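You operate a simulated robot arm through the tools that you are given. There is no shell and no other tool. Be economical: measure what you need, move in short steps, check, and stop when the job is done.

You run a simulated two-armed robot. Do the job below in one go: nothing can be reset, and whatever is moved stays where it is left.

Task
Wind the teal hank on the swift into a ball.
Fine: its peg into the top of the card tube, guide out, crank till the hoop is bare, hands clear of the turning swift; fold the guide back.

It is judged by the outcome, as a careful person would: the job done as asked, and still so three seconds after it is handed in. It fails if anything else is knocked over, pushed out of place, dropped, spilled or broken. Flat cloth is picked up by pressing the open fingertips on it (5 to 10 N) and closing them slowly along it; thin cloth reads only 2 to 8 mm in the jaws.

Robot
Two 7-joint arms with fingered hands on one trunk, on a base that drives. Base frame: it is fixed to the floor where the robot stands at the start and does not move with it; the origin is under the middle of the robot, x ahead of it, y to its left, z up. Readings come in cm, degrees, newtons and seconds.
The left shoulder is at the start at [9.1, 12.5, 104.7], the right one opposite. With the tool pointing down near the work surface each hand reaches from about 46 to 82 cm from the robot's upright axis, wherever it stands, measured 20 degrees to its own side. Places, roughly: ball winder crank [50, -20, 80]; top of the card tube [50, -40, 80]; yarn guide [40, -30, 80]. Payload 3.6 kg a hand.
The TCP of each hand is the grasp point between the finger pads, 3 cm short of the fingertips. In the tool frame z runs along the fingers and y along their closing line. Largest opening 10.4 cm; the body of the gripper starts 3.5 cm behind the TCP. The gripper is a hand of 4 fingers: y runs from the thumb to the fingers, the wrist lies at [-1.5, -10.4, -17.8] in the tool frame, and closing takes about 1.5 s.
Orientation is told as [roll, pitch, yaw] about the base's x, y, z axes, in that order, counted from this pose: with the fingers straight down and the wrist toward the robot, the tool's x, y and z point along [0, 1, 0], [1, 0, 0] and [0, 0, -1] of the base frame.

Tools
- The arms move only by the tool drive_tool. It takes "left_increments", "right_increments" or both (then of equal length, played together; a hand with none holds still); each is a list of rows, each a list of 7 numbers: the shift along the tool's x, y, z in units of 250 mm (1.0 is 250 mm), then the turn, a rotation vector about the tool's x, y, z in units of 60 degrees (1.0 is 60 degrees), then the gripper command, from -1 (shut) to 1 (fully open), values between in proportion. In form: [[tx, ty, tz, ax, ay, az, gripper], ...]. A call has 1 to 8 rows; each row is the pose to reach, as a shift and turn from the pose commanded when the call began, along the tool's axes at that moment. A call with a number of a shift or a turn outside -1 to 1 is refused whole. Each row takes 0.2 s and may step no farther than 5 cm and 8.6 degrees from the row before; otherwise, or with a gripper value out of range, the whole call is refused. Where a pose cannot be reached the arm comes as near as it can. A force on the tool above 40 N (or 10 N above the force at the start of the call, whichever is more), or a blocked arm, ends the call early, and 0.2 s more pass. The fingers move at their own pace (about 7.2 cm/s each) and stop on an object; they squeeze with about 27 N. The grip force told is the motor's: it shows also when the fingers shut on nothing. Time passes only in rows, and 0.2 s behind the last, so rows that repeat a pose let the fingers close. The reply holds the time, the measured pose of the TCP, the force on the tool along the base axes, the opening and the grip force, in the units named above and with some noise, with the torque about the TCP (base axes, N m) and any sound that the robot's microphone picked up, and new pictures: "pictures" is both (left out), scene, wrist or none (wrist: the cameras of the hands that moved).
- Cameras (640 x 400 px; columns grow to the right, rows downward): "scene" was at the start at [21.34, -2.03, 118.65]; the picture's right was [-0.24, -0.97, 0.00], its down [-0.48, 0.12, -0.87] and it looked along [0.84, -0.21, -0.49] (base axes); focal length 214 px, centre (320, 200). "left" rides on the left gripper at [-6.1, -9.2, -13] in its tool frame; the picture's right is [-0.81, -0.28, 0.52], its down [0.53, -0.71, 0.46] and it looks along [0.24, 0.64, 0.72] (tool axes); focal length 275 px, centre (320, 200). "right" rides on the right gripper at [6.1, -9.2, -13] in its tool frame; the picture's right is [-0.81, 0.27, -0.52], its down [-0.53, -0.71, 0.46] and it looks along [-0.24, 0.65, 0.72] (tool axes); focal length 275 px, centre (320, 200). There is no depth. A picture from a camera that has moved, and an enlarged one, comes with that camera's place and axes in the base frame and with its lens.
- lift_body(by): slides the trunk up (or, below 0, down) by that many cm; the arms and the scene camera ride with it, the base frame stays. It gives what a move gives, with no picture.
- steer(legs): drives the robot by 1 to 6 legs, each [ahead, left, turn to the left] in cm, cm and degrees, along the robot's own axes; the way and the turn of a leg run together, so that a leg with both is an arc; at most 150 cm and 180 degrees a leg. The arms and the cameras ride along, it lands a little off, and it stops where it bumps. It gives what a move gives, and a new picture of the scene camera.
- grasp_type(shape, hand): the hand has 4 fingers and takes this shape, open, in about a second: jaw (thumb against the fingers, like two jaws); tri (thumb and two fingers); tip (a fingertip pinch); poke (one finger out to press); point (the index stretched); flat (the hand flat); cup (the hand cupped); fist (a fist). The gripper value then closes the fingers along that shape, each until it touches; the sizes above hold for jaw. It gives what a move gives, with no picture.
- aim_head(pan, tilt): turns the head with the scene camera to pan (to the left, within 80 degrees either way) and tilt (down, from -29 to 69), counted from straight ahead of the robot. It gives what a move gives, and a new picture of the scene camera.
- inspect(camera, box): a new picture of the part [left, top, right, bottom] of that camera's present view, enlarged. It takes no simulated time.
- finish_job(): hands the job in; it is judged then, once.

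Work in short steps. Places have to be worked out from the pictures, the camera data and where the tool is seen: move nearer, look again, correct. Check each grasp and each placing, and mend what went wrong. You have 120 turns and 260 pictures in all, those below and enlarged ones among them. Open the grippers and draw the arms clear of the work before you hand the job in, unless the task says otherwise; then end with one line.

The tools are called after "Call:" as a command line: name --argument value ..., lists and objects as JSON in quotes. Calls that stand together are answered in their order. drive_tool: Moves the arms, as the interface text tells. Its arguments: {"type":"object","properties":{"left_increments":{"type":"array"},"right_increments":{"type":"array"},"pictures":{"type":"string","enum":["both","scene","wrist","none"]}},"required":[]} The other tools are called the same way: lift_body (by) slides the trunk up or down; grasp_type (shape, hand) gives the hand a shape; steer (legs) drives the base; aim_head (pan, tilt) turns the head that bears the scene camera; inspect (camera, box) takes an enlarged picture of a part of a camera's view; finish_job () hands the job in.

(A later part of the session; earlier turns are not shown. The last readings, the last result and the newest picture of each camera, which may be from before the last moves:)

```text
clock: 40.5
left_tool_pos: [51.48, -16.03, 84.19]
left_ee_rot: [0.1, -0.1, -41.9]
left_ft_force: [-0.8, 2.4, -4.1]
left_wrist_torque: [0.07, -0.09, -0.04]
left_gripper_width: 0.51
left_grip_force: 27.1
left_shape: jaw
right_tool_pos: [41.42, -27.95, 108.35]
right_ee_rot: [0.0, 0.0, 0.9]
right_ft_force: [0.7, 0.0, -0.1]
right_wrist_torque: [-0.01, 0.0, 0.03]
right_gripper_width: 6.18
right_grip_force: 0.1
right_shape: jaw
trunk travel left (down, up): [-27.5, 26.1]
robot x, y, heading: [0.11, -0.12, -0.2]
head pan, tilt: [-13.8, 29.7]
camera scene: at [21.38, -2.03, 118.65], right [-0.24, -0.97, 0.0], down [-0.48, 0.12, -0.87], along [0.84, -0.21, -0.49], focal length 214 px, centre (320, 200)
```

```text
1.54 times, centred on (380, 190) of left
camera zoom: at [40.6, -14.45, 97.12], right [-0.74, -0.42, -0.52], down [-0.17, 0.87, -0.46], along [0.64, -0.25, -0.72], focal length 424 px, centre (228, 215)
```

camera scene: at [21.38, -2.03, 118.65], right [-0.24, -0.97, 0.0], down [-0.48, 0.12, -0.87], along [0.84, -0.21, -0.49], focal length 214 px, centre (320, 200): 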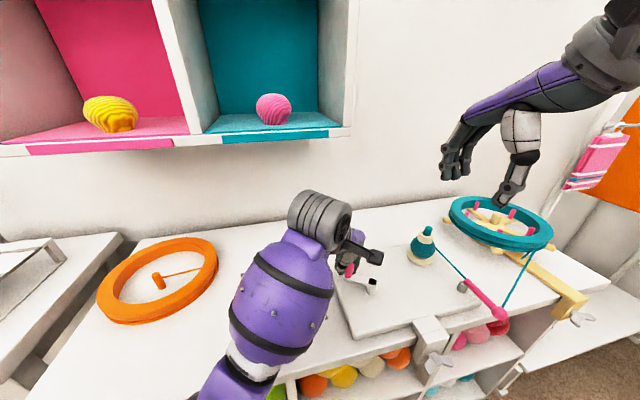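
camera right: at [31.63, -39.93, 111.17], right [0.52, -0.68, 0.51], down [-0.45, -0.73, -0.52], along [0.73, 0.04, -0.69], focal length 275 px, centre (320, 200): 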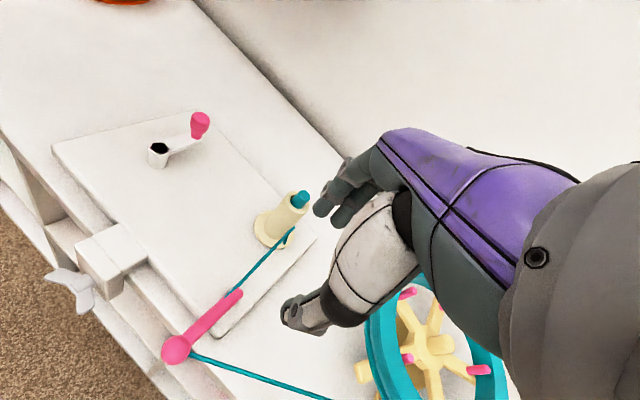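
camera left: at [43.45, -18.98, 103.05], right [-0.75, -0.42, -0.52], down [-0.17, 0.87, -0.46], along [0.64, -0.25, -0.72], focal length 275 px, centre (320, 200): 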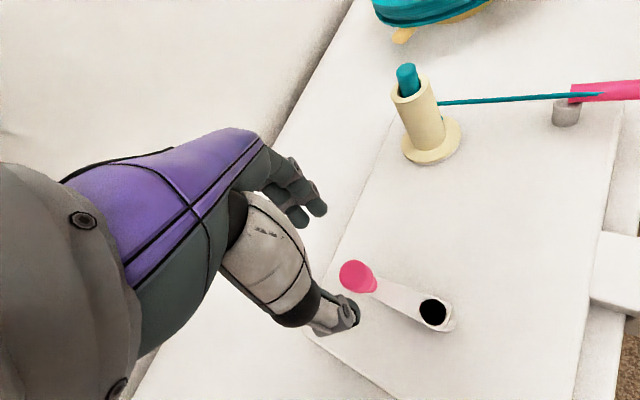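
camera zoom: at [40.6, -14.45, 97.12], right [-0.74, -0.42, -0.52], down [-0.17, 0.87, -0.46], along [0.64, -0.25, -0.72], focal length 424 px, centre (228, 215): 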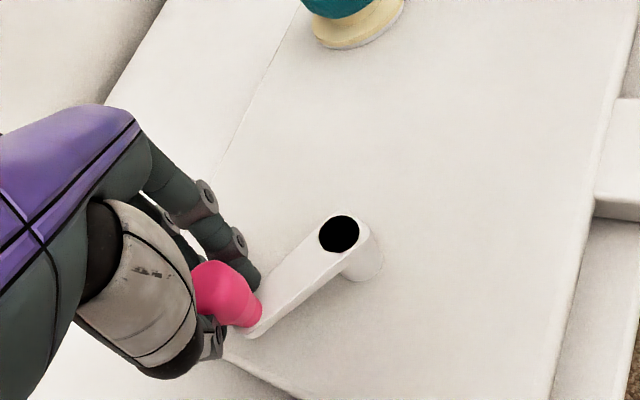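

Forces are small and the ball grows. I crank a full turn in 45° steps (repeatable call).

Call:
drive_tool --left_increments '[[-0.024, 0.151, 0, 0, 0, 0, -1], [-0.148, 0.241, 0, 0, 0, 0, -1], [-0.299, 0.217, 0, 0, 0, 0, -1], [-0.389, 0.093, 0, 0, 0, 0, -1], [-0.365, -0.058, 0, 0, 0, 0, -1], [-0.241, -0.148, 0, 0, 0, 0, -1], [-0.089, -0.124, 0, 0, 0, 0, -1], [0, 0, 0, 0, 0, 0, -1]]' --pictures "none"

Call:
inspect --camera "scene" --box '[320, 180, 580, 340]'

```text
clock: 42.0
left_tool_pos: [43.78, -19.6, 84.46]
left_ee_rot: [-1.5, -0.5, -44.3]
left_ft_force: [-10.8, -19.4, -0.6]
left_wrist_torque: [-1.83, 0.43, -1.04]
left_gripper_width: 0.84
left_grip_force: 27.5
left_shape: jaw
right_tool_pos: [41.21, -28.28, 108.28]
right_ee_rot: [0.0, 0.1, 0.7]
right_ft_force: [0.4, 0.3, -0.3]
right_wrist_torque: [0.0, 0.01, -0.02]
right_gripper_width: 6.21
right_grip_force: 0.1
right_shape: jaw
trunk travel left (down, up): [-27.5, 26.1]
robot x, y, heading: [-0.15, -0.08, -0.3]
head pan, tilt: [-13.8, 29.7]
stopped in row 7 (left hand): the force on the tool passed its limit at 54 N (the readings are from after the stop); the commanded pose is now the measured one
```

```text
2.46 times, centred on (450, 260) of scene
camera zoom: at [21.34, -2.32, 118.63], right [-0.24, -0.97, 0.0], down [-0.48, 0.12, -0.87], along [0.84, -0.21, -0.5], focal length 528 px, centre (0, 52)
```

zoom: 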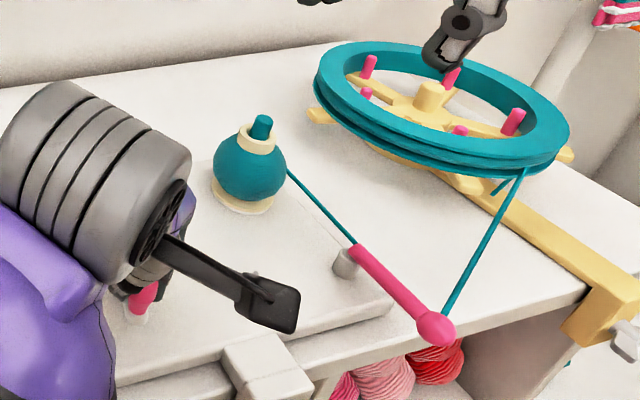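

It stopped on force near the robot-side of the circle, probably because 45° chords were too coarse and fast. I check the grip before going on.

Call:
inspect --camera "left" --box '[220, 60, 540, 320]'

Call:
drive_tool --left_increments '[[0, 0, 0, 0, 0, 0, -1]]' --pictures "none"

```text
1.54 times, centred on (380, 190) of left
camera zoom: at [33.13, -17.11, 97.43], right [-0.77, -0.4, -0.5], down [-0.15, 0.87, -0.48], along [0.62, -0.29, -0.72], focal length 424 px, centre (228, 215)
```

zoom: 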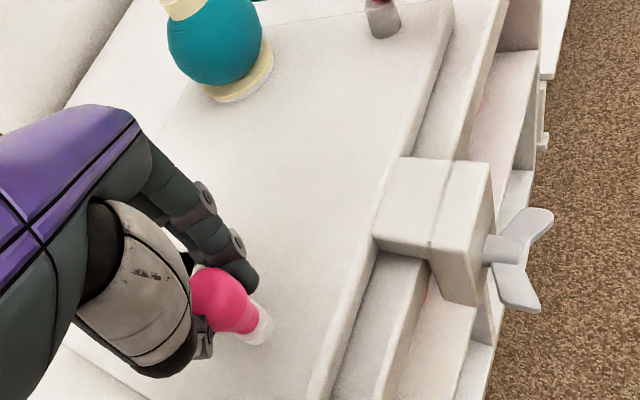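

```text
clock: 42.4
left_tool_pos: [43.78, -19.21, 84.45]
left_ee_rot: [-1.3, -0.5, -44.0]
left_ft_force: [-11.5, -21.9, 2.0]
left_wrist_torque: [-2.09, 0.47, -1.18]
left_gripper_width: 0.85
left_grip_force: 26.7
left_shape: jaw
right_tool_pos: [41.17, -28.18, 108.39]
right_ee_rot: [0.0, 0.0, 0.7]
right_ft_force: [0.4, -0.7, 1.1]
right_wrist_torque: [0.0, -0.03, 0.03]
right_gripper_width: 6.22
right_grip_force: 0.2
right_shape: jaw
trunk travel left (down, up): [-27.5, 26.1]
robot x, y, heading: [0.42, -0.24, -0.3]
head pan, tilt: [-13.8, 29.7]
```

The static force (-11,-22 N) suggests the hand got ahead of the knob. I relax 0.6 cm back and re-read.

Call:
drive_tool --left_increments '[[-0.006, 0.011, 0, 0, 0, 0, -1], [-0.012, 0.022, 0, 0, 0, 0, -1], [-0.012, 0.022, 0, 0, 0, 0, -1]]' --pictures "scene"

Call:
inspect --camera "right" --box '[0, 100, 400, 350]'

```text
clock: 43.1
left_tool_pos: [43.79, -19.86, 84.38]
left_ee_rot: [-1.4, -0.3, -43.9]
left_ft_force: [-24.7, -15.6, 6.2]
left_wrist_torque: [-1.67, 0.57, -0.84]
left_gripper_width: 0.94
left_grip_force: 26.6
left_shape: jaw
right_tool_pos: [40.96, -28.1, 108.51]
right_ee_rot: [0.0, 0.0, 0.9]
right_ft_force: [-0.1, -0.6, -0.8]
right_wrist_torque: [-0.02, 0.0, -0.01]
right_gripper_width: 6.22
right_grip_force: 0.0
right_shape: jaw
trunk travel left (down, up): [-27.5, 26.1]
robot x, y, heading: [0.35, 0.06, -0.1]
head pan, tilt: [-13.8, 29.7]
camera scene: at [21.01, -2.24, 118.7], right [-0.24, -0.97, 0.0], down [-0.48, 0.12, -0.87], along [0.84, -0.21, -0.49], focal length 214 px, centre (320, 200)
```

scene: 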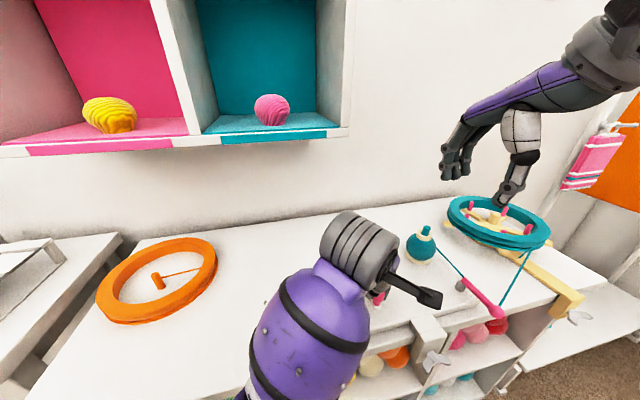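

```text
1.60 times, centred on (200, 225) of right
camera zoom: at [31.77, -22.2, 121.49], right [0.28, -0.81, 0.52], down [-0.71, -0.54, -0.46], along [0.65, -0.24, -0.72], focal length 440 px, centre (512, 160)
```

zoom: 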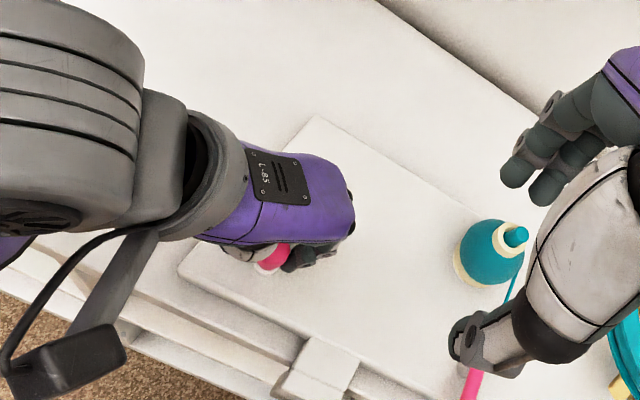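

The knob is probably twisted and stressed in the firm grip. I loosen the grip to release the stress and read forces.

Call:
drive_tool --left_increments '[[0, 0, 0, 0, 0, 0, -0.6], [0, 0, 0, 0, 0, 0, -0.4], [0, 0, 0, 0, 0, 0, -0.3], [0, 0, 0, 0, 0, 0, -0.3]]' --pictures "none"

Call:
inspect --camera "left" --box '[220, 160, 420, 320]'

Call:
inspect --camera "right" --box '[0, 140, 320, 340]'

```text
clock: 44.1
left_tool_pos: [44.53, -19.39, 84.23]
left_ee_rot: [-1.0, -0.2, -43.3]
left_ft_force: [0.5, 0.0, 0.4]
left_wrist_torque: [0.05, -0.03, 0.0]
left_gripper_width: 3.64
left_grip_force: 0.0
left_shape: jaw
right_tool_pos: [41.08, -28.04, 108.36]
right_ee_rot: [-0.1, 0.1, 0.8]
right_ft_force: [-0.4, 0.6, -0.2]
right_wrist_torque: [-0.03, 0.0, -0.02]
right_gripper_width: 6.23
right_grip_force: 0.0
right_shape: jaw
trunk travel left (down, up): [-27.5, 26.1]
robot x, y, heading: [-0.14, -0.39, -0.0]
head pan, tilt: [-13.8, 29.7]
```

```text
2.50 times, centred on (320, 240) of left
camera zoom: at [33.71, -17.34, 97.23], right [-0.76, -0.41, -0.5], down [-0.16, 0.87, -0.47], along [0.63, -0.28, -0.73], focal length 688 px, centre (320, 100)
```

zoom: 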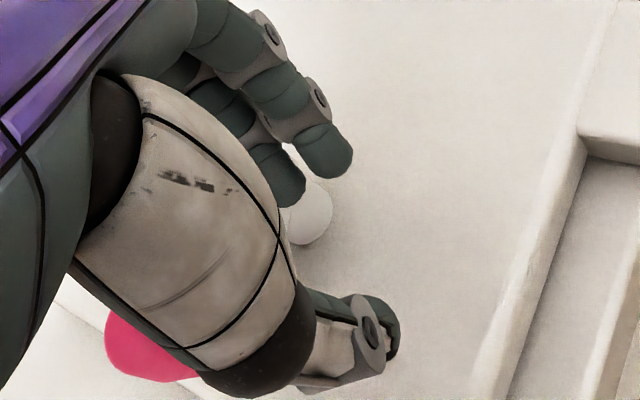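

```text
2.00 times, centred on (160, 240) of right
camera zoom: at [32.08, -22.06, 121.43], right [0.29, -0.81, 0.52], down [-0.71, -0.54, -0.45], along [0.65, -0.24, -0.72], focal length 551 px, centre (640, 120)
```

zoom: 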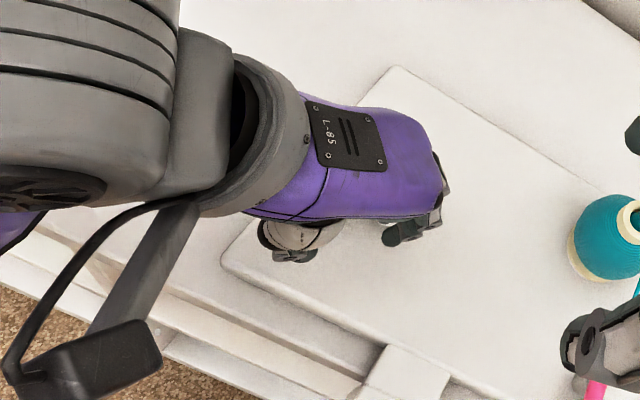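

The force vanished and the crank swung on freely; the knob now seems at about (48,-15). I raise the left hand, change it to the three-finger shape (a better cage around the knob), and look.

Call:
drive_tool --left_increments '[[0, 0, 0, 0, 0, 0, 0.2], [0, 0, -0.15, 0, 0, 0, 0.2], [0, 0, -0.32, 0, 0, 0, 0.2]]' --pictures "none"

Call:
grasp_type --shape "tri" --hand "left"

Call:
inspect --camera "left" --box '[160, 80, 480, 320]'

Call:
inspect --camera "right" --box '[0, 80, 400, 330]'

Call:
inspect --camera "scene" --box '[300, 180, 580, 360]'

```text
clock: 45.0
left_tool_pos: [44.55, -19.45, 92.18]
left_ee_rot: [-1.1, -0.3, -43.5]
left_ft_force: [0.1, 1.1, 0.3]
left_wrist_torque: [-0.01, -0.02, -0.01]
left_gripper_width: 6.2
left_grip_force: 0.0
left_shape: jaw
right_tool_pos: [41.13, -28.04, 108.44]
right_ee_rot: [-0.1, -0.1, 0.8]
right_ft_force: [-0.3, 0.8, 0.0]
right_wrist_torque: [-0.03, 0.02, 0.0]
right_gripper_width: 6.23
right_grip_force: 0.0
right_shape: jaw
trunk travel left (down, up): [-27.5, 26.1]
robot x, y, heading: [-0.41, -0.25, -0.1]
head pan, tilt: [-13.8, 29.7]
```

```text
clock: 45.9
left_tool_pos: [44.55, -19.49, 92.22]
left_ee_rot: [-1.1, -0.3, -43.5]
left_ft_force: [0.6, 1.3, -0.2]
left_wrist_torque: [0.0, 0.04, -0.01]
left_gripper_width: 10.39
left_grip_force: 0.1
left_shape: tri
right_tool_pos: [41.18, -28.06, 108.3]
right_ee_rot: [-0.1, 0.1, 0.8]
right_ft_force: [-0.3, -0.1, -0.3]
right_wrist_torque: [0.01, 0.01, 0.02]
right_gripper_width: 6.22
right_grip_force: 0.1
right_shape: jaw
trunk travel left (down, up): [-27.5, 26.1]
robot x, y, heading: [0.03, -0.21, 0.3]
head pan, tilt: [-13.8, 29.7]
```

```text
1.67 times, centred on (320, 200) of left
camera zoom: at [33.87, -17.36, 105.22], right [-0.76, -0.41, -0.5], down [-0.16, 0.87, -0.47], along [0.63, -0.28, -0.73], focal length 459 px, centre (320, 200)
```

zoom: 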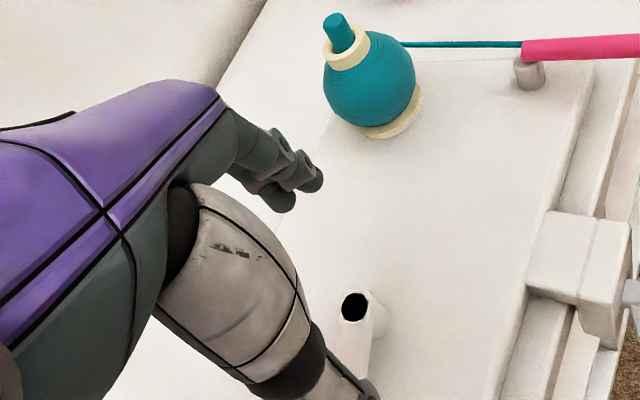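

```text
1.60 times, centred on (200, 205) of right
camera zoom: at [32.06, -22.08, 121.43], right [0.29, -0.81, 0.52], down [-0.71, -0.54, -0.45], along [0.65, -0.24, -0.72], focal length 440 px, centre (512, 192)
```

zoom: 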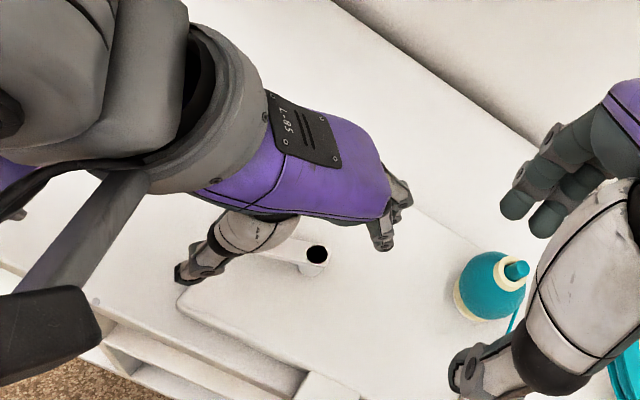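

```text
2.22 times, centred on (440, 270) of scene
camera zoom: at [21.29, -2.12, 118.65], right [-0.24, -0.97, 0.0], down [-0.48, 0.12, -0.87], along [0.84, -0.21, -0.49], focal length 477 px, centre (53, 44)
```

zoom: 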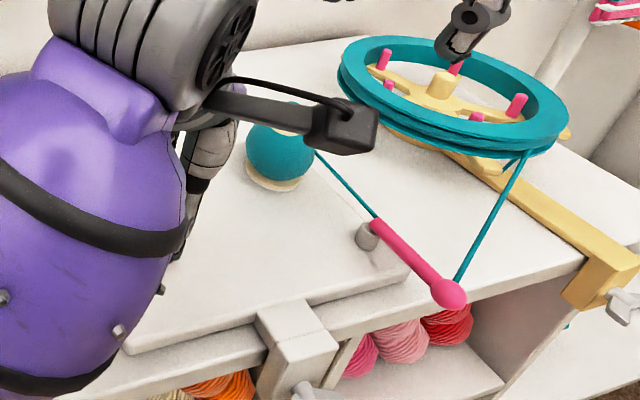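

I move above the expected knob place and look.

Call:
drive_tool --left_increments '[[0.11, -0.005, -0.04, 0, 0, 0, 1], [0.222, -0.01, -0.04, 0.01, 0, 0.0, 1], [0.222, -0.01, -0.04, 0.01, 0, 0, 1]]' --pictures "none"

Call:
inspect --camera "left" --box '[200, 100, 440, 300]'

Call:
inspect --camera "right" --box '[0, 80, 400, 330]'

```text
clock: 46.6
left_tool_pos: [48.11, -15.13, 93.06]
left_ee_rot: [-1.1, 0.2, -43.5]
left_ft_force: [-0.4, -0.6, 0.0]
left_wrist_torque: [0.0, -0.01, -0.02]
left_gripper_width: 10.38
left_grip_force: 0.0
left_shape: tri
right_tool_pos: [41.25, -28.05, 108.34]
right_ee_rot: [0.0, 0.0, 0.7]
right_ft_force: [0.6, -1.0, 0.0]
right_wrist_torque: [0.01, 0.0, 0.03]
right_gripper_width: 6.2
right_grip_force: 0.0
right_shape: jaw
trunk travel left (down, up): [-27.5, 26.1]
robot x, y, heading: [-0.13, -0.13, -0.2]
head pan, tilt: [-13.8, 29.7]
```

```text
2.00 times, centred on (320, 200) of left
camera zoom: at [37.44, -13.05, 106.19], right [-0.77, -0.4, -0.5], down [-0.16, 0.87, -0.46], along [0.62, -0.27, -0.73], focal length 551 px, centre (320, 200)
```

zoom: 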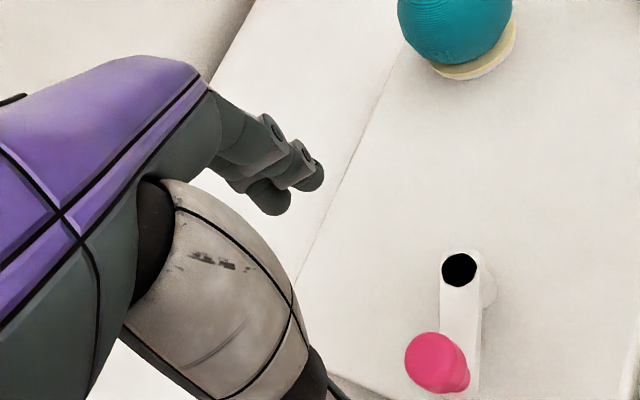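

```text
1.60 times, centred on (200, 205) of right
camera zoom: at [32.05, -22.09, 121.44], right [0.29, -0.81, 0.52], down [-0.71, -0.54, -0.45], along [0.65, -0.24, -0.72], focal length 440 px, centre (512, 192)
```

zoom: 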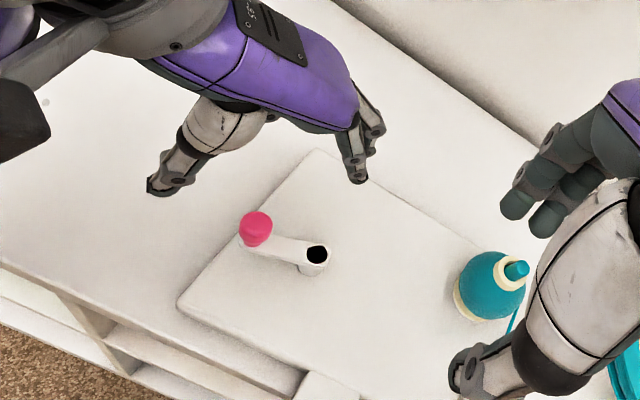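

The knob is at (47.5,-15.3) and hub at (48.9,-20.4). I lower onto the knob and close the three fingers, leaving them loose.

Call:
drive_tool --left_increments '[[-0.021, -0.013, 0, 0, 0, 0, 0.4], [-0.021, -0.013, 0.1, 0, 0, 0, 0.2], [-0.021, -0.013, 0.2, 0, 0, 0, 0.2], [-0.021, -0.013, 0.3, 0, 0, 0, 0.2], [-0.021, -0.013, 0.345, 0, 0, 0, 0.2], [-0.021, -0.013, 0.345, 0, 0, 0, -0.4], [-0.021, -0.013, 0.345, 0, 0, 0, -0.75], [-0.021, -0.013, 0.345, 0, 0, 0, -0.75]]' --pictures "none"

Call:
inspect --camera "left" --box '[220, 140, 420, 300]'

Call:
inspect --camera "right" --box '[60, 140, 300, 290]'

```text
clock: 48.5
left_tool_pos: [47.33, -15.37, 84.44]
left_ee_rot: [-1.1, 0.3, -43.6]
left_ft_force: [-1.0, 1.1, -0.2]
left_wrist_torque: [0.05, -0.03, -0.04]
left_gripper_width: 1.36
left_grip_force: 0.1
left_shape: tri
right_tool_pos: [41.1, -28.02, 108.4]
right_ee_rot: [-0.2, 0.0, 0.8]
right_ft_force: [0.0, -0.3, 0.0]
right_wrist_torque: [0.02, -0.01, 0.04]
right_gripper_width: 6.25
right_grip_force: 0.1
right_shape: jaw
trunk travel left (down, up): [-27.5, 26.1]
robot x, y, heading: [-0.11, -0.09, 0.1]
head pan, tilt: [-13.8, 29.7]
```

```text
2.50 times, centred on (320, 220) of left
camera zoom: at [36.75, -13.31, 97.64], right [-0.77, -0.4, -0.5], down [-0.16, 0.87, -0.46], along [0.62, -0.27, -0.73], focal length 688 px, centre (320, 150)
```

zoom: 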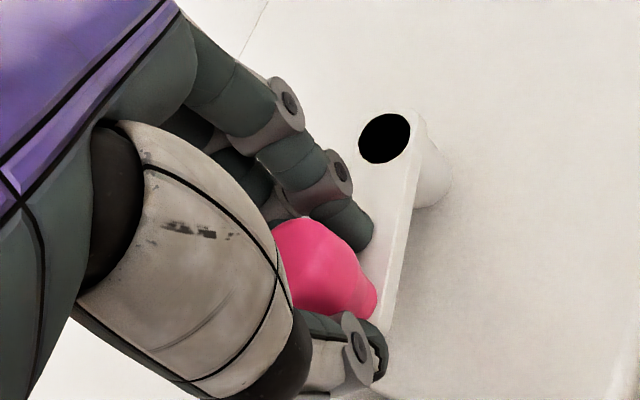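

```text
2.67 times, centred on (180, 215) of right
camera zoom: at [32.05, -22.05, 121.44], right [0.29, -0.81, 0.52], down [-0.71, -0.54, -0.45], along [0.65, -0.24, -0.72], focal length 734 px, centre (693, 160)
```

zoom: 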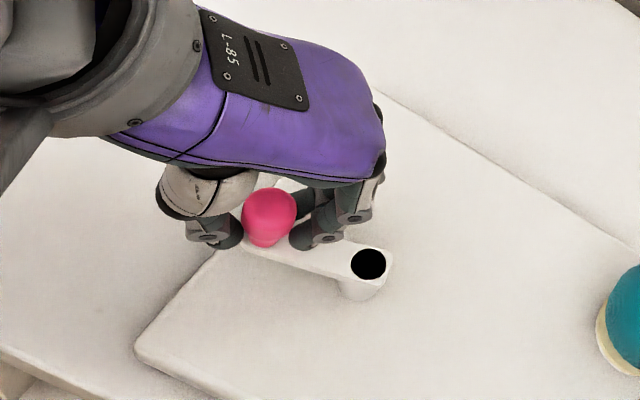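

The knob sits loosely between thumb and two fingers. I crank on clockwise in 30° steps with a light hold.

Call:
drive_tool --left_increments '[[0.074, 0.078, 0, 0, 0, 0, -0.85], [0.099, 0.183, 0, 0, 0, 0, -0.85], [0.069, 0.286, 0, 0, 0, 0, -0.85], [-0.009, 0.36, 0, 0, 0, 0, -0.85], [-0.114, 0.385, 0, 0, 0, 0, -0.85], [-0.217, 0.355, 0, 0, 0, 0, -0.85], [-0.291, 0.277, 0, 0, 0, 0, -0.85], [-0.316, 0.172, 0, 0, 0, 0, -0.85]]' --pictures "none"

Call:
inspect --camera "left" --box '[220, 100, 460, 300]'

Call:
inspect --camera "scene" --box '[300, 180, 580, 360]'

```text
clock: 50.2
left_tool_pos: [45.05, -24.29, 84.41]
left_ee_rot: [-1.2, 0.8, -43.4]
left_ft_force: [1.4, 0.8, -33.9]
left_wrist_torque: [0.07, -0.01, 0.01]
left_gripper_width: 0.97
left_grip_force: 26.6
left_shape: tri
right_tool_pos: [41.43, -28.05, 108.37]
right_ee_rot: [0.0, 0.1, 0.8]
right_ft_force: [0.3, 0.6, -0.6]
right_wrist_torque: [0.01, 0.0, 0.02]
right_gripper_width: 6.2
right_grip_force: 0.0
right_shape: jaw
trunk travel left (down, up): [-27.5, 26.1]
robot x, y, heading: [-0.23, -0.31, -0.4]
head pan, tilt: [-13.8, 29.7]
```

```text
2.00 times, centred on (340, 200) of left
camera zoom: at [34.54, -22.31, 97.63], right [-0.77, -0.4, -0.5], down [-0.16, 0.88, -0.46], along [0.62, -0.27, -0.74], focal length 551 px, centre (280, 200)
```

zoom: 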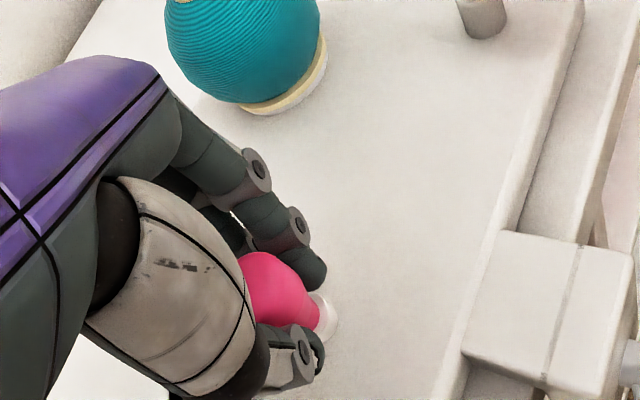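

```text
2.22 times, centred on (440, 270) of scene
camera zoom: at [21.51, -2.18, 118.6], right [-0.24, -0.97, 0.0], down [-0.48, 0.12, -0.87], along [0.84, -0.21, -0.5], focal length 477 px, centre (53, 44)
```

zoom: 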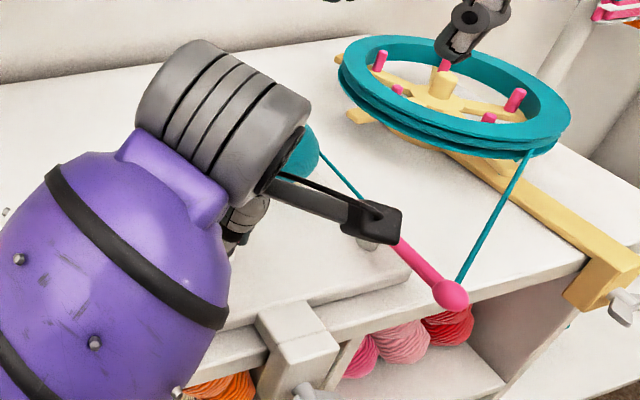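

Horizontal forces are tiny; only the grip pulls down (-34 N, squeezing on the taper). I loosen the grip slightly and keep cranking.

Call:
drive_tool --left_increments '[[0, 0, 0, 0, 0, 0, -0.72], [0.031, -0.103, 0, 0, 0, 0, -0.74], [0.109, -0.177, 0, 0, 0, 0, -0.74], [0.213, -0.202, 0, 0, 0, 0, -0.74], [0.316, -0.172, 0, 0, 0, 0, -0.74], [0.391, -0.094, 0, 0, 0, 0, -0.74], [0.416, 0.011, 0, 0, 0, 0, -0.74], [0.385, 0.114, 0, 0, 0, 0, -0.74]]' --pictures "none"

Call:
inspect --camera "left" --box '[220, 100, 460, 300]'

Call:
inspect --camera "scene" --box '[300, 180, 580, 360]'

```text
clock: 52.0
left_tool_pos: [53.79, -19.14, 84.51]
left_ee_rot: [-1.0, 0.3, -43.5]
left_ft_force: [0.4, 0.9, 0.2]
left_wrist_torque: [-0.02, 0.0, 0.0]
left_gripper_width: 1.35
left_grip_force: 0.1
left_shape: tri
right_tool_pos: [41.24, -28.12, 108.39]
right_ee_rot: [0.0, 0.0, 0.8]
right_ft_force: [0.8, -0.2, -0.1]
right_wrist_torque: [0.0, 0.03, -0.01]
right_gripper_width: 6.2
right_grip_force: 0.1
right_shape: jaw
trunk travel left (down, up): [-27.5, 26.1]
robot x, y, heading: [-0.61, -0.15, -0.0]
head pan, tilt: [-13.8, 29.7]
```

```text
2.00 times, centred on (340, 200) of left
camera zoom: at [43.21, -17.14, 97.67], right [-0.77, -0.4, -0.5], down [-0.16, 0.87, -0.46], along [0.62, -0.27, -0.73], focal length 551 px, centre (280, 200)
```

zoom: 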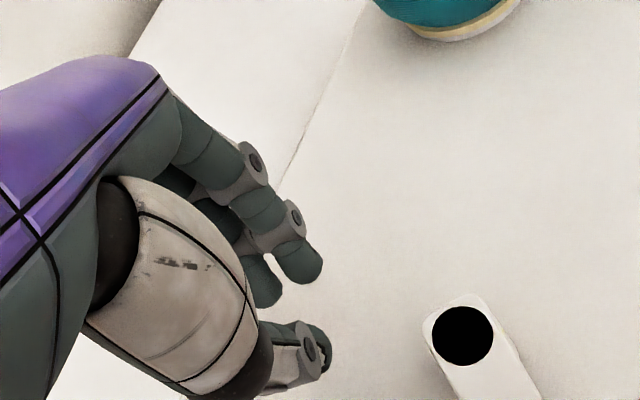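

```text
2.22 times, centred on (440, 270) of scene
camera zoom: at [21.29, -2.16, 118.65], right [-0.24, -0.97, 0.0], down [-0.48, 0.12, -0.87], along [0.84, -0.21, -0.49], focal length 477 px, centre (53, 44)
```

zoom: 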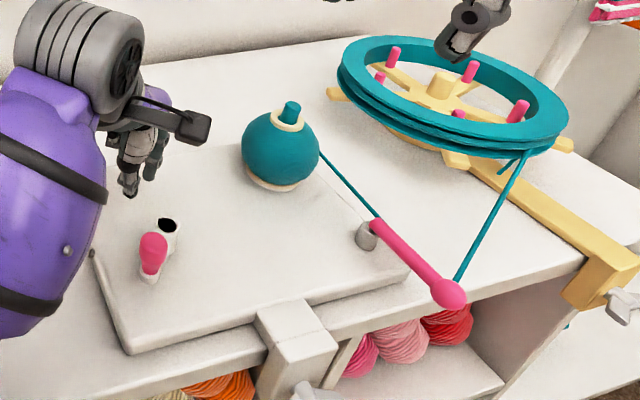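

The loose cage let the knob slip out sideways (it is at about 223°). Better: I close the fingers and use them as a pusher that follows the knob around the same circle, which cannot bind or lose it.

Call:
drive_tool --left_increments '[[-0.129, 0.094, 0, 0, 0, 0, -1], [-0.286, 0.069, 0, 0, 0, 0, -1], [-0.379, -0.06, 0, 0, 0, 0, -1], [-0.355, -0.217, 0, 0, 0, 0, -1], [-0.226, -0.311, 0, 0, 0, 0, -1], [-0.069, -0.286, 0, 0, 0, 0, -1], [0.025, -0.157, 0, 0, 0, 0, -1], [0, 0, 0, 0, 0, 0, -1]]' --pictures "none"

Call:
inspect --camera "left" --box '[220, 100, 460, 300]'

Call:
inspect --camera "scene" --box '[300, 180, 580, 360]'

```text
clock: 53.9
left_tool_pos: [53.55, -18.92, 84.26]
left_ee_rot: [-1.0, 0.3, -43.5]
left_ft_force: [0.5, -0.4, 0.1]
left_wrist_torque: [0.01, -0.01, 0.01]
left_gripper_width: 0.02
left_grip_force: 27.4
left_shape: tri
right_tool_pos: [41.22, -28.01, 108.41]
right_ee_rot: [0.1, -0.1, 0.8]
right_ft_force: [0.7, -0.9, -1.1]
right_wrist_torque: [-0.01, 0.04, -0.01]
right_gripper_width: 6.21
right_grip_force: 0.1
right_shape: jaw
trunk travel left (down, up): [-27.5, 26.1]
robot x, y, heading: [-0.07, -0.06, -0.5]
head pan, tilt: [-13.8, 29.7]
```

```text
2.00 times, centred on (340, 200) of left
camera zoom: at [43.06, -16.98, 97.5], right [-0.77, -0.4, -0.5], down [-0.16, 0.87, -0.46], along [0.62, -0.27, -0.73], focal length 551 px, centre (280, 200)
```

zoom: 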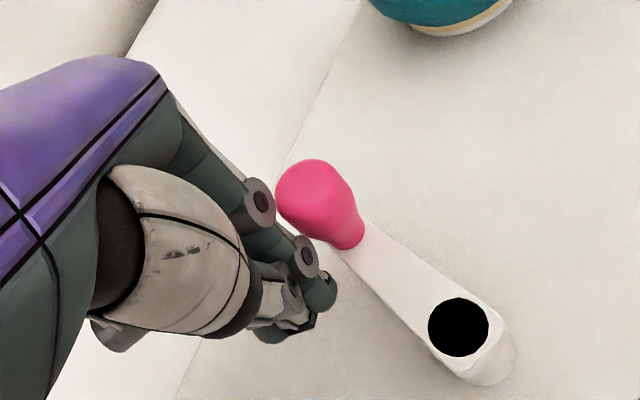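

```text
2.22 times, centred on (440, 270) of scene
camera zoom: at [21.28, -2.18, 118.65], right [-0.24, -0.97, 0.0], down [-0.48, 0.12, -0.87], along [0.84, -0.21, -0.49], focal length 477 px, centre (53, 44)
```

zoom: 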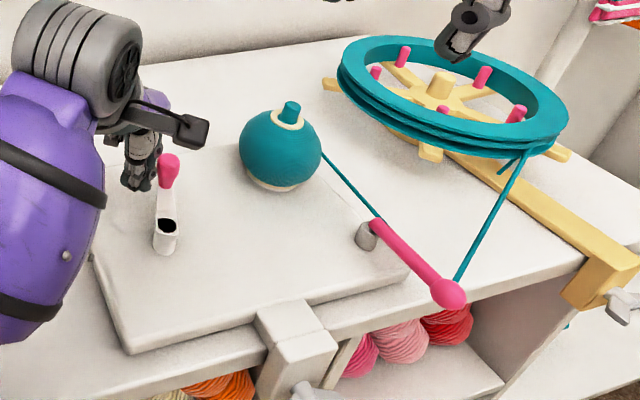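

Pushing works well with no load. I repeat full turns.

Call:
drive_tool --left_increments '[[-0.129, 0.094, 0, 0, 0, 0, -1], [-0.286, 0.069, 0, 0, 0, 0, -1], [-0.379, -0.06, 0, 0, 0, 0, -1], [-0.355, -0.217, 0, 0, 0, 0, -1], [-0.226, -0.311, 0, 0, 0, 0, -1], [-0.069, -0.286, 0, 0, 0, 0, -1], [0.025, -0.157, 0, 0, 0, 0, -1], [0, 0, 0, 0, 0, 0, -1]]' --pictures "none"

Call:
inspect --camera "scene" --box '[300, 180, 580, 360]'

```text
clock: 55.6
left_tool_pos: [53.72, -19.09, 84.39]
left_ee_rot: [-1.1, 0.3, -43.5]
left_ft_force: [-0.7, -0.5, -0.3]
left_wrist_torque: [0.05, 0.01, 0.02]
left_gripper_width: 0.03
left_grip_force: 27.1
left_shape: tri
right_tool_pos: [41.14, -28.1, 108.31]
right_ee_rot: [-0.1, 0.0, 0.8]
right_ft_force: [-0.7, 0.2, -0.6]
right_wrist_torque: [-0.02, 0.0, 0.03]
right_gripper_width: 6.23
right_grip_force: 0.1
right_shape: jaw
trunk travel left (down, up): [-27.5, 26.1]
robot x, y, heading: [0.14, 0.11, 0.1]
head pan, tilt: [-13.8, 29.7]
```

```text
2.22 times, centred on (440, 270) of scene
camera zoom: at [21.29, -2.18, 118.65], right [-0.24, -0.97, 0.0], down [-0.48, 0.12, -0.87], along [0.84, -0.21, -0.49], focal length 477 px, centre (53, 44)
```

zoom: 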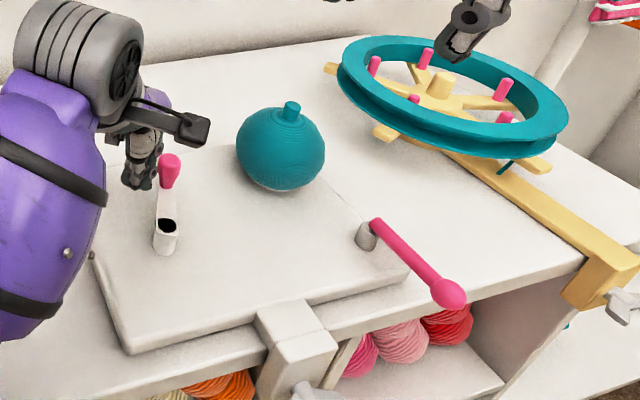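

The yarn strand is gone and the hoop's groove looks empty. I zoom in to confirm it is bare.

Call:
inspect --camera "scene" --box '[420, 180, 580, 280]'

Call:
inspect --camera "scene" --box '[380, 210, 500, 300]'

Call:
inspect --camera "right" --box '[200, 150, 520, 400]'

```text
4.00 times, centred on (500, 230) of scene
camera zoom: at [21.29, -2.18, 118.65], right [-0.24, -0.97, 0.0], down [-0.48, 0.12, -0.87], along [0.84, -0.21, -0.49], focal length 858 px, centre (-400, 80)
```

zoom: 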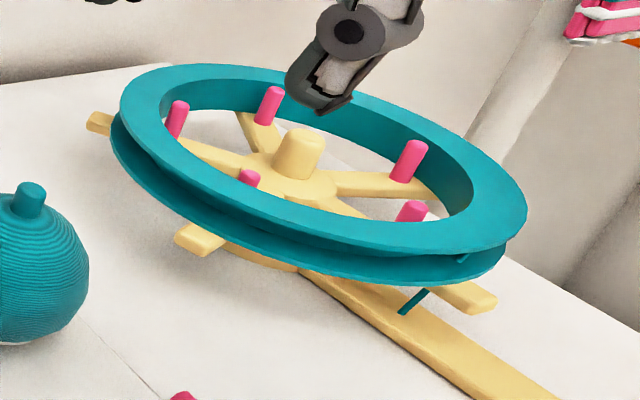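

```text
4.44 times, centred on (440, 255) of scene
camera zoom: at [21.29, -2.18, 118.65], right [-0.24, -0.97, 0.0], down [-0.48, 0.12, -0.87], along [0.84, -0.21, -0.49], focal length 953 px, centre (-213, -44)
```

zoom: 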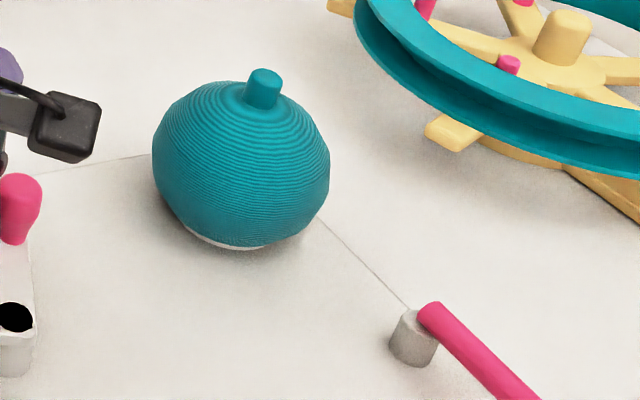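

```text
1.60 times, centred on (360, 275) of right
camera zoom: at [32.06, -22.14, 121.42], right [0.29, -0.81, 0.52], down [-0.71, -0.54, -0.46], along [0.65, -0.24, -0.72], focal length 440 px, centre (256, 80)
```

zoom: 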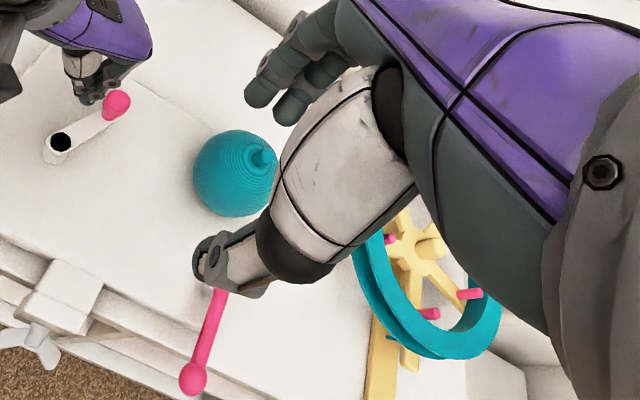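

The groove is empty and all yarn is on the ball; the hoop is bare. I lift the left hand away from the crank and shape the right hand for folding the guide back.

Call:
drive_tool --left_increments '[[0, 0, -0.15, 0, 0, 0, -1], [0, 0, -0.3, 0, 0, 0, -1], [0, 0, -0.45, 0, 0, 0, -1], [0.07, -0.1, -0.55, 0, 0, 0, -0.5], [0.14, -0.2, -0.6, 0, 0, 0, 0], [0.21, -0.3, -0.6, 0, 0, 0, 0], [0.28, -0.4, -0.6, 0, 0, 0, 0], [0.352, -0.5, -0.6, 0, 0, 0, 0]]' --pictures "none"

Call:
grasp_type --shape "tri" --hand "right"

Call:
drive_tool --right_increments '[[-0.1, -0.01, 0.02, 0, 0, 0, 0], [-0.2, -0.02, 0.08, 0, 0, 0, -0.5], [-0.3, -0.03, 0.16, 0, 0, 0, -1], [-0.4, -0.04, 0.24, 0, 0, 0, -1], [-0.5, -0.06, 0.32, 0, 0, 0, -1], [-0.6, -0.07, 0.4, 0, 0, 0, -1], [-0.68, -0.08, 0.47, 0, 0, 0, -1], [-0.74, -0.09, 0.53, 0, 0, 0, -1]]'

Call:
inspect --camera "scene" --box '[400, 180, 600, 340]'

```text
clock: 57.5
left_tool_pos: [50.89, -3.64, 99.41]
left_ee_rot: [-1.1, 0.4, -43.4]
left_ft_force: [0.7, -1.3, -0.6]
left_wrist_torque: [-0.01, 0.01, -0.02]
left_gripper_width: 5.14
left_grip_force: 0.1
left_shape: tri
right_tool_pos: [41.15, -27.97, 108.4]
right_ee_rot: [-0.1, -0.1, 0.8]
right_ft_force: [0.3, 0.6, -0.1]
right_wrist_torque: [0.0, -0.02, 0.0]
right_gripper_width: 6.21
right_grip_force: 0.0
right_shape: jaw
trunk travel left (down, up): [-27.5, 26.1]
robot x, y, heading: [0.02, 0.16, -0.4]
head pan, tilt: [-13.8, 29.7]
```

```text
clock: 58.4
left_tool_pos: [50.87, -3.9, 99.44]
left_ee_rot: [-1.0, 0.4, -43.5]
left_ft_force: [-0.3, -0.1, -0.2]
left_wrist_torque: [0.01, 0.01, 0.0]
left_gripper_width: 5.16
left_grip_force: 0.0
left_shape: tri
right_tool_pos: [41.26, -28.07, 108.3]
right_ee_rot: [0.0, 0.0, 0.8]
right_ft_force: [0.3, 0.0, 0.3]
right_wrist_torque: [-0.05, 0.0, 0.0]
right_gripper_width: 10.41
right_grip_force: 0.0
right_shape: tri
trunk travel left (down, up): [-27.5, 26.1]
robot x, y, heading: [0.02, 0.0, -0.1]
head pan, tilt: [-13.8, 29.7]
```

```text
clock: 60.1
left_tool_pos: [50.73, -3.72, 99.37]
left_ee_rot: [-0.9, 0.2, -43.5]
left_ft_force: [0.1, -1.1, 0.7]
left_wrist_torque: [0.01, -0.01, 0.0]
left_gripper_width: 5.17
left_grip_force: 0.1
left_shape: tri
right_tool_pos: [38.91, -46.4, 95.25]
right_ee_rot: [0.0, -0.1, 0.5]
right_ft_force: [0.0, 0.1, -0.6]
right_wrist_torque: [0.01, 0.02, -0.02]
right_gripper_width: 0.0
right_grip_force: 27.0
right_shape: tri
trunk travel left (down, up): [-27.5, 26.1]
robot x, y, heading: [-0.61, -0.5, -0.5]
head pan, tilt: [-13.8, 29.7]
camera scene: at [21.22, -2.12, 118.66], right [-0.24, -0.97, 0.0], down [-0.48, 0.12, -0.87], along [0.84, -0.21, -0.49], focal length 214 px, centre (320, 200)
camera right: at [29.84, -40.43, 108.28], right [0.28, -0.81, 0.52], down [-0.71, -0.54, -0.46], along [0.65, -0.24, -0.72], focal length 275 px, centre (320, 200)
```

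scene: 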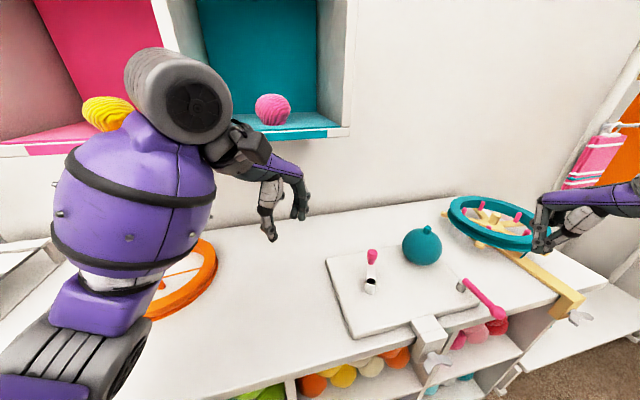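
right: 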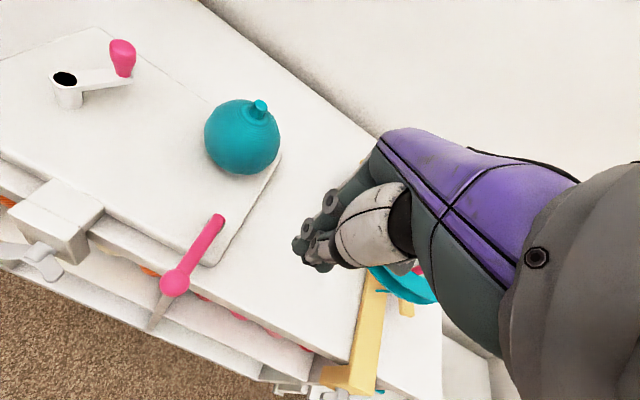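

```text
2.50 times, centred on (500, 260) of scene
camera zoom: at [21.22, -2.12, 118.66], right [-0.24, -0.97, 0.0], down [-0.48, 0.12, -0.87], along [0.84, -0.21, -0.49], focal length 536 px, centre (-130, 50)
```

zoom: 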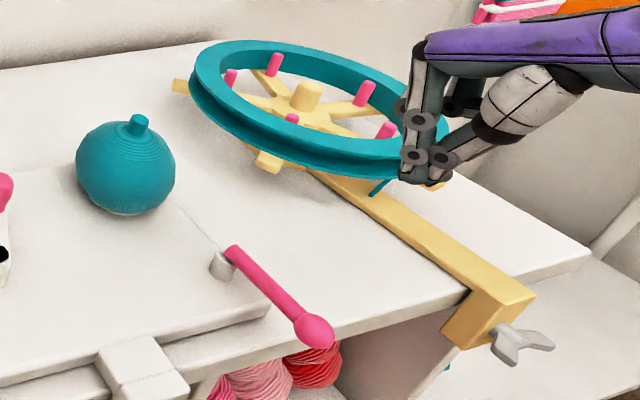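

The guide ball is near (37,-40.2), pivot near (44.7,-40.3). I lower the closed right hand beside the ball on its far side.

Call:
drive_tool --right_increments '[[0, 0, 0.14, 0, 0, 0, -1], [0, 0, 0.28, 0, 0, 0, -1], [0, 0, 0.42, 0, 0, 0, -1], [0, 0, 0.55, 0, 0, 0, -1], [0, 0, 0.55, 0, 0, 0, -1]]' --pictures "wrist"

Call:
inspect --camera "scene" --box '[400, 180, 600, 340]'

```text
clock: 61.4
left_tool_pos: [50.84, -3.71, 99.44]
left_ee_rot: [-1.1, 0.4, -43.4]
left_ft_force: [-0.5, 0.3, 0.7]
left_wrist_torque: [-0.04, -0.03, 0.04]
left_gripper_width: 5.14
left_grip_force: 0.1
left_shape: tri
right_tool_pos: [39.18, -46.7, 81.43]
right_ee_rot: [-0.1, 0.1, 0.6]
right_ft_force: [1.3, 0.9, 1.3]
right_wrist_torque: [-0.01, -0.01, 0.01]
right_gripper_width: 0.0
right_grip_force: 26.9
right_shape: tri
trunk travel left (down, up): [-27.5, 26.1]
robot x, y, heading: [-0.08, 0.07, -0.0]
head pan, tilt: [-13.8, 29.7]
camera right: at [29.91, -40.67, 94.49], right [0.29, -0.81, 0.52], down [-0.71, -0.54, -0.46], along [0.65, -0.24, -0.72], focal length 275 px, centre (320, 200)
```

right: 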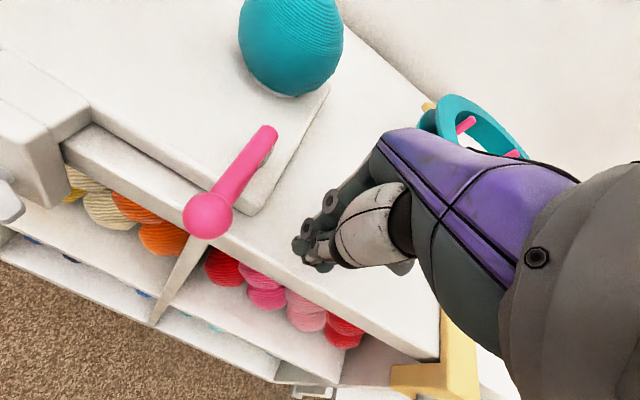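

```text
2.50 times, centred on (500, 260) of scene
camera zoom: at [21.29, -2.12, 118.65], right [-0.24, -0.97, 0.0], down [-0.48, 0.12, -0.87], along [0.84, -0.21, -0.49], focal length 536 px, centre (-130, 50)
```

zoom: 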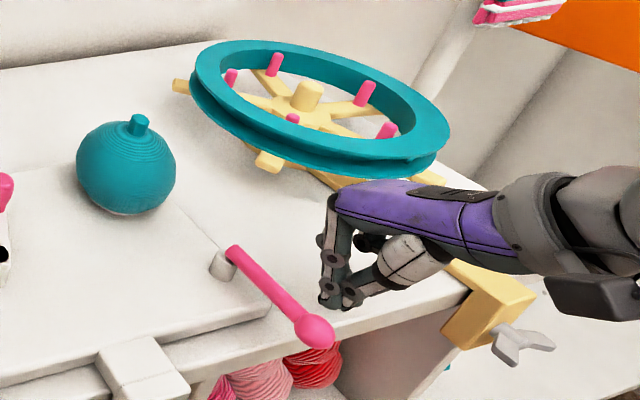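

The fingers are beside the guide, clear of everything. I sweep it back along the arc.

Call:
drive_tool --right_increments '[[0.065, 0.001, 0, 0, 0, 0, -1], [0.13, 0.002, 0, 0, 0, 0, -1], [0.17, -0.015, 0, 0, 0, 0, -1], [0.212, -0.027, 0, 0, 0, 0, -1], [0.256, -0.03, 0, 0, 0, 0, -1], [0.3, -0.027, 0, 0, 0, 0, -1], [0.342, -0.016, 0, 0, 0, 0, -1], [0.382, 0.002, 0, 0, 0, 0, -1]]' --pictures "wrist"

Call:
inspect --camera "scene" --box '[380, 180, 580, 340]'

```text
clock: 63.1
left_tool_pos: [50.83, -3.76, 99.42]
left_ee_rot: [-1.1, 0.2, -43.6]
left_ft_force: [0.2, -0.1, 0.4]
left_wrist_torque: [0.01, 0.02, 0.01]
left_gripper_width: 5.15
left_grip_force: 0.0
left_shape: tri
right_tool_pos: [39.11, -36.96, 81.39]
right_ee_rot: [-0.1, 0.0, 0.7]
right_ft_force: [-0.3, 0.0, 0.1]
right_wrist_torque: [-0.01, 0.0, -0.01]
right_gripper_width: 0.0
right_grip_force: 27.0
right_shape: tri
trunk travel left (down, up): [-27.5, 26.1]
robot x, y, heading: [-0.16, -0.1, 0.2]
head pan, tilt: [-13.8, 29.7]
camera right: at [29.9, -31.01, 94.5], right [0.29, -0.81, 0.52], down [-0.71, -0.54, -0.45], along [0.65, -0.24, -0.72], focal length 275 px, centre (320, 200)
```

right: 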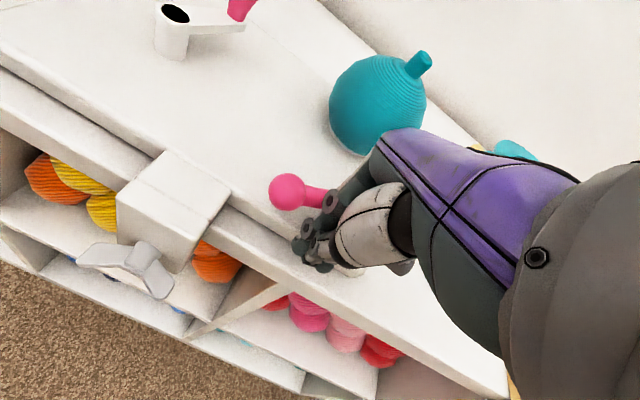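

```text
2.50 times, centred on (480, 260) of scene
camera zoom: at [21.29, -2.12, 118.65], right [-0.24, -0.97, 0.0], down [-0.48, 0.12, -0.87], along [0.84, -0.21, -0.49], focal length 536 px, centre (-80, 50)
```

zoom: 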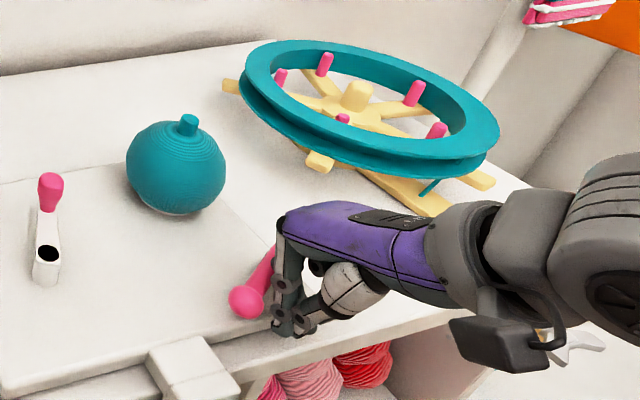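

The guide is about two thirds back. I continue toward its folded position.

Call:
drive_tool --right_increments '[[0.03, 0.03, 0, 0, 0, 0, -1], [0.06, 0.062, 0, 0, 0, 0, -1], [0.075, 0.08, 0, 0, 0, 0, -1], [0.084, 0.098, 0, 0, 0, 0, -1], [0.095, 0.12, 0, 0, 0, 0, -1]]' --pictures "wrist"

Call:
inspect --camera "scene" --box '[380, 180, 580, 340]'

```text
clock: 64.2
left_tool_pos: [50.48, -3.9, 99.52]
left_ee_rot: [-1.0, 0.1, -43.5]
left_ft_force: [0.4, 0.1, 0.4]
left_wrist_torque: [-0.01, 0.0, 0.01]
left_gripper_width: 5.16
left_grip_force: 0.1
left_shape: tri
right_tool_pos: [40.98, -34.86, 81.61]
right_ee_rot: [-0.1, 0.1, 0.5]
right_ft_force: [-27.0, -5.7, 18.2]
right_wrist_torque: [-0.17, -0.56, -0.42]
right_gripper_width: 0.0
right_grip_force: 27.1
right_shape: tri
trunk travel left (down, up): [-27.5, 26.1]
robot x, y, heading: [-0.04, -0.1, -0.2]
head pan, tilt: [-13.8, 29.7]
stopped in row 5 (right hand): the force on the tool passed its limit at 43 N (the readings are from after the stop); the commanded pose is now the measured one
camera right: at [31.89, -28.97, 94.59], right [0.28, -0.81, 0.52], down [-0.71, -0.54, -0.45], along [0.64, -0.24, -0.73], focal length 275 px, centre (320, 200)
```

right: 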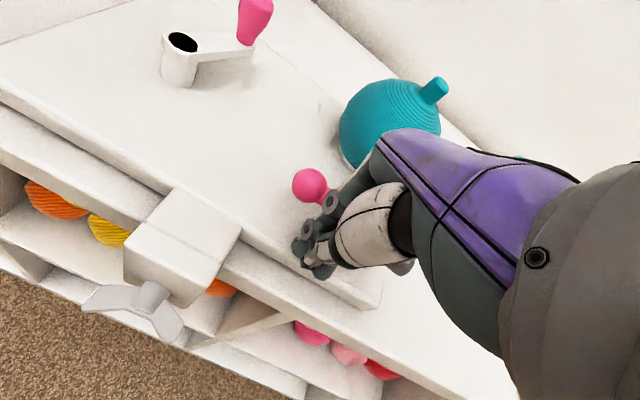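

```text
2.50 times, centred on (480, 260) of scene
camera zoom: at [20.84, -2.16, 118.72], right [-0.24, -0.97, 0.0], down [-0.48, 0.12, -0.87], along [0.84, -0.21, -0.49], focal length 536 px, centre (-80, 50)
```

zoom: 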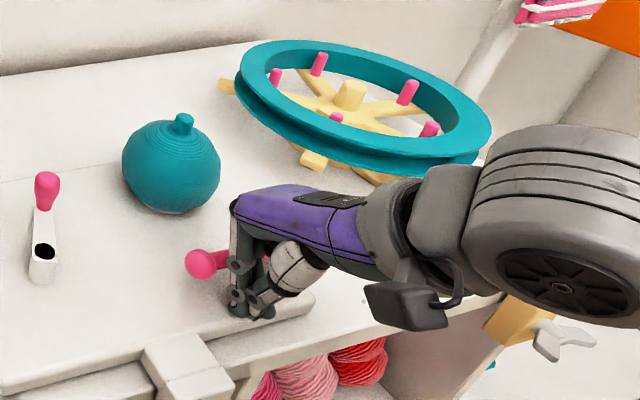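

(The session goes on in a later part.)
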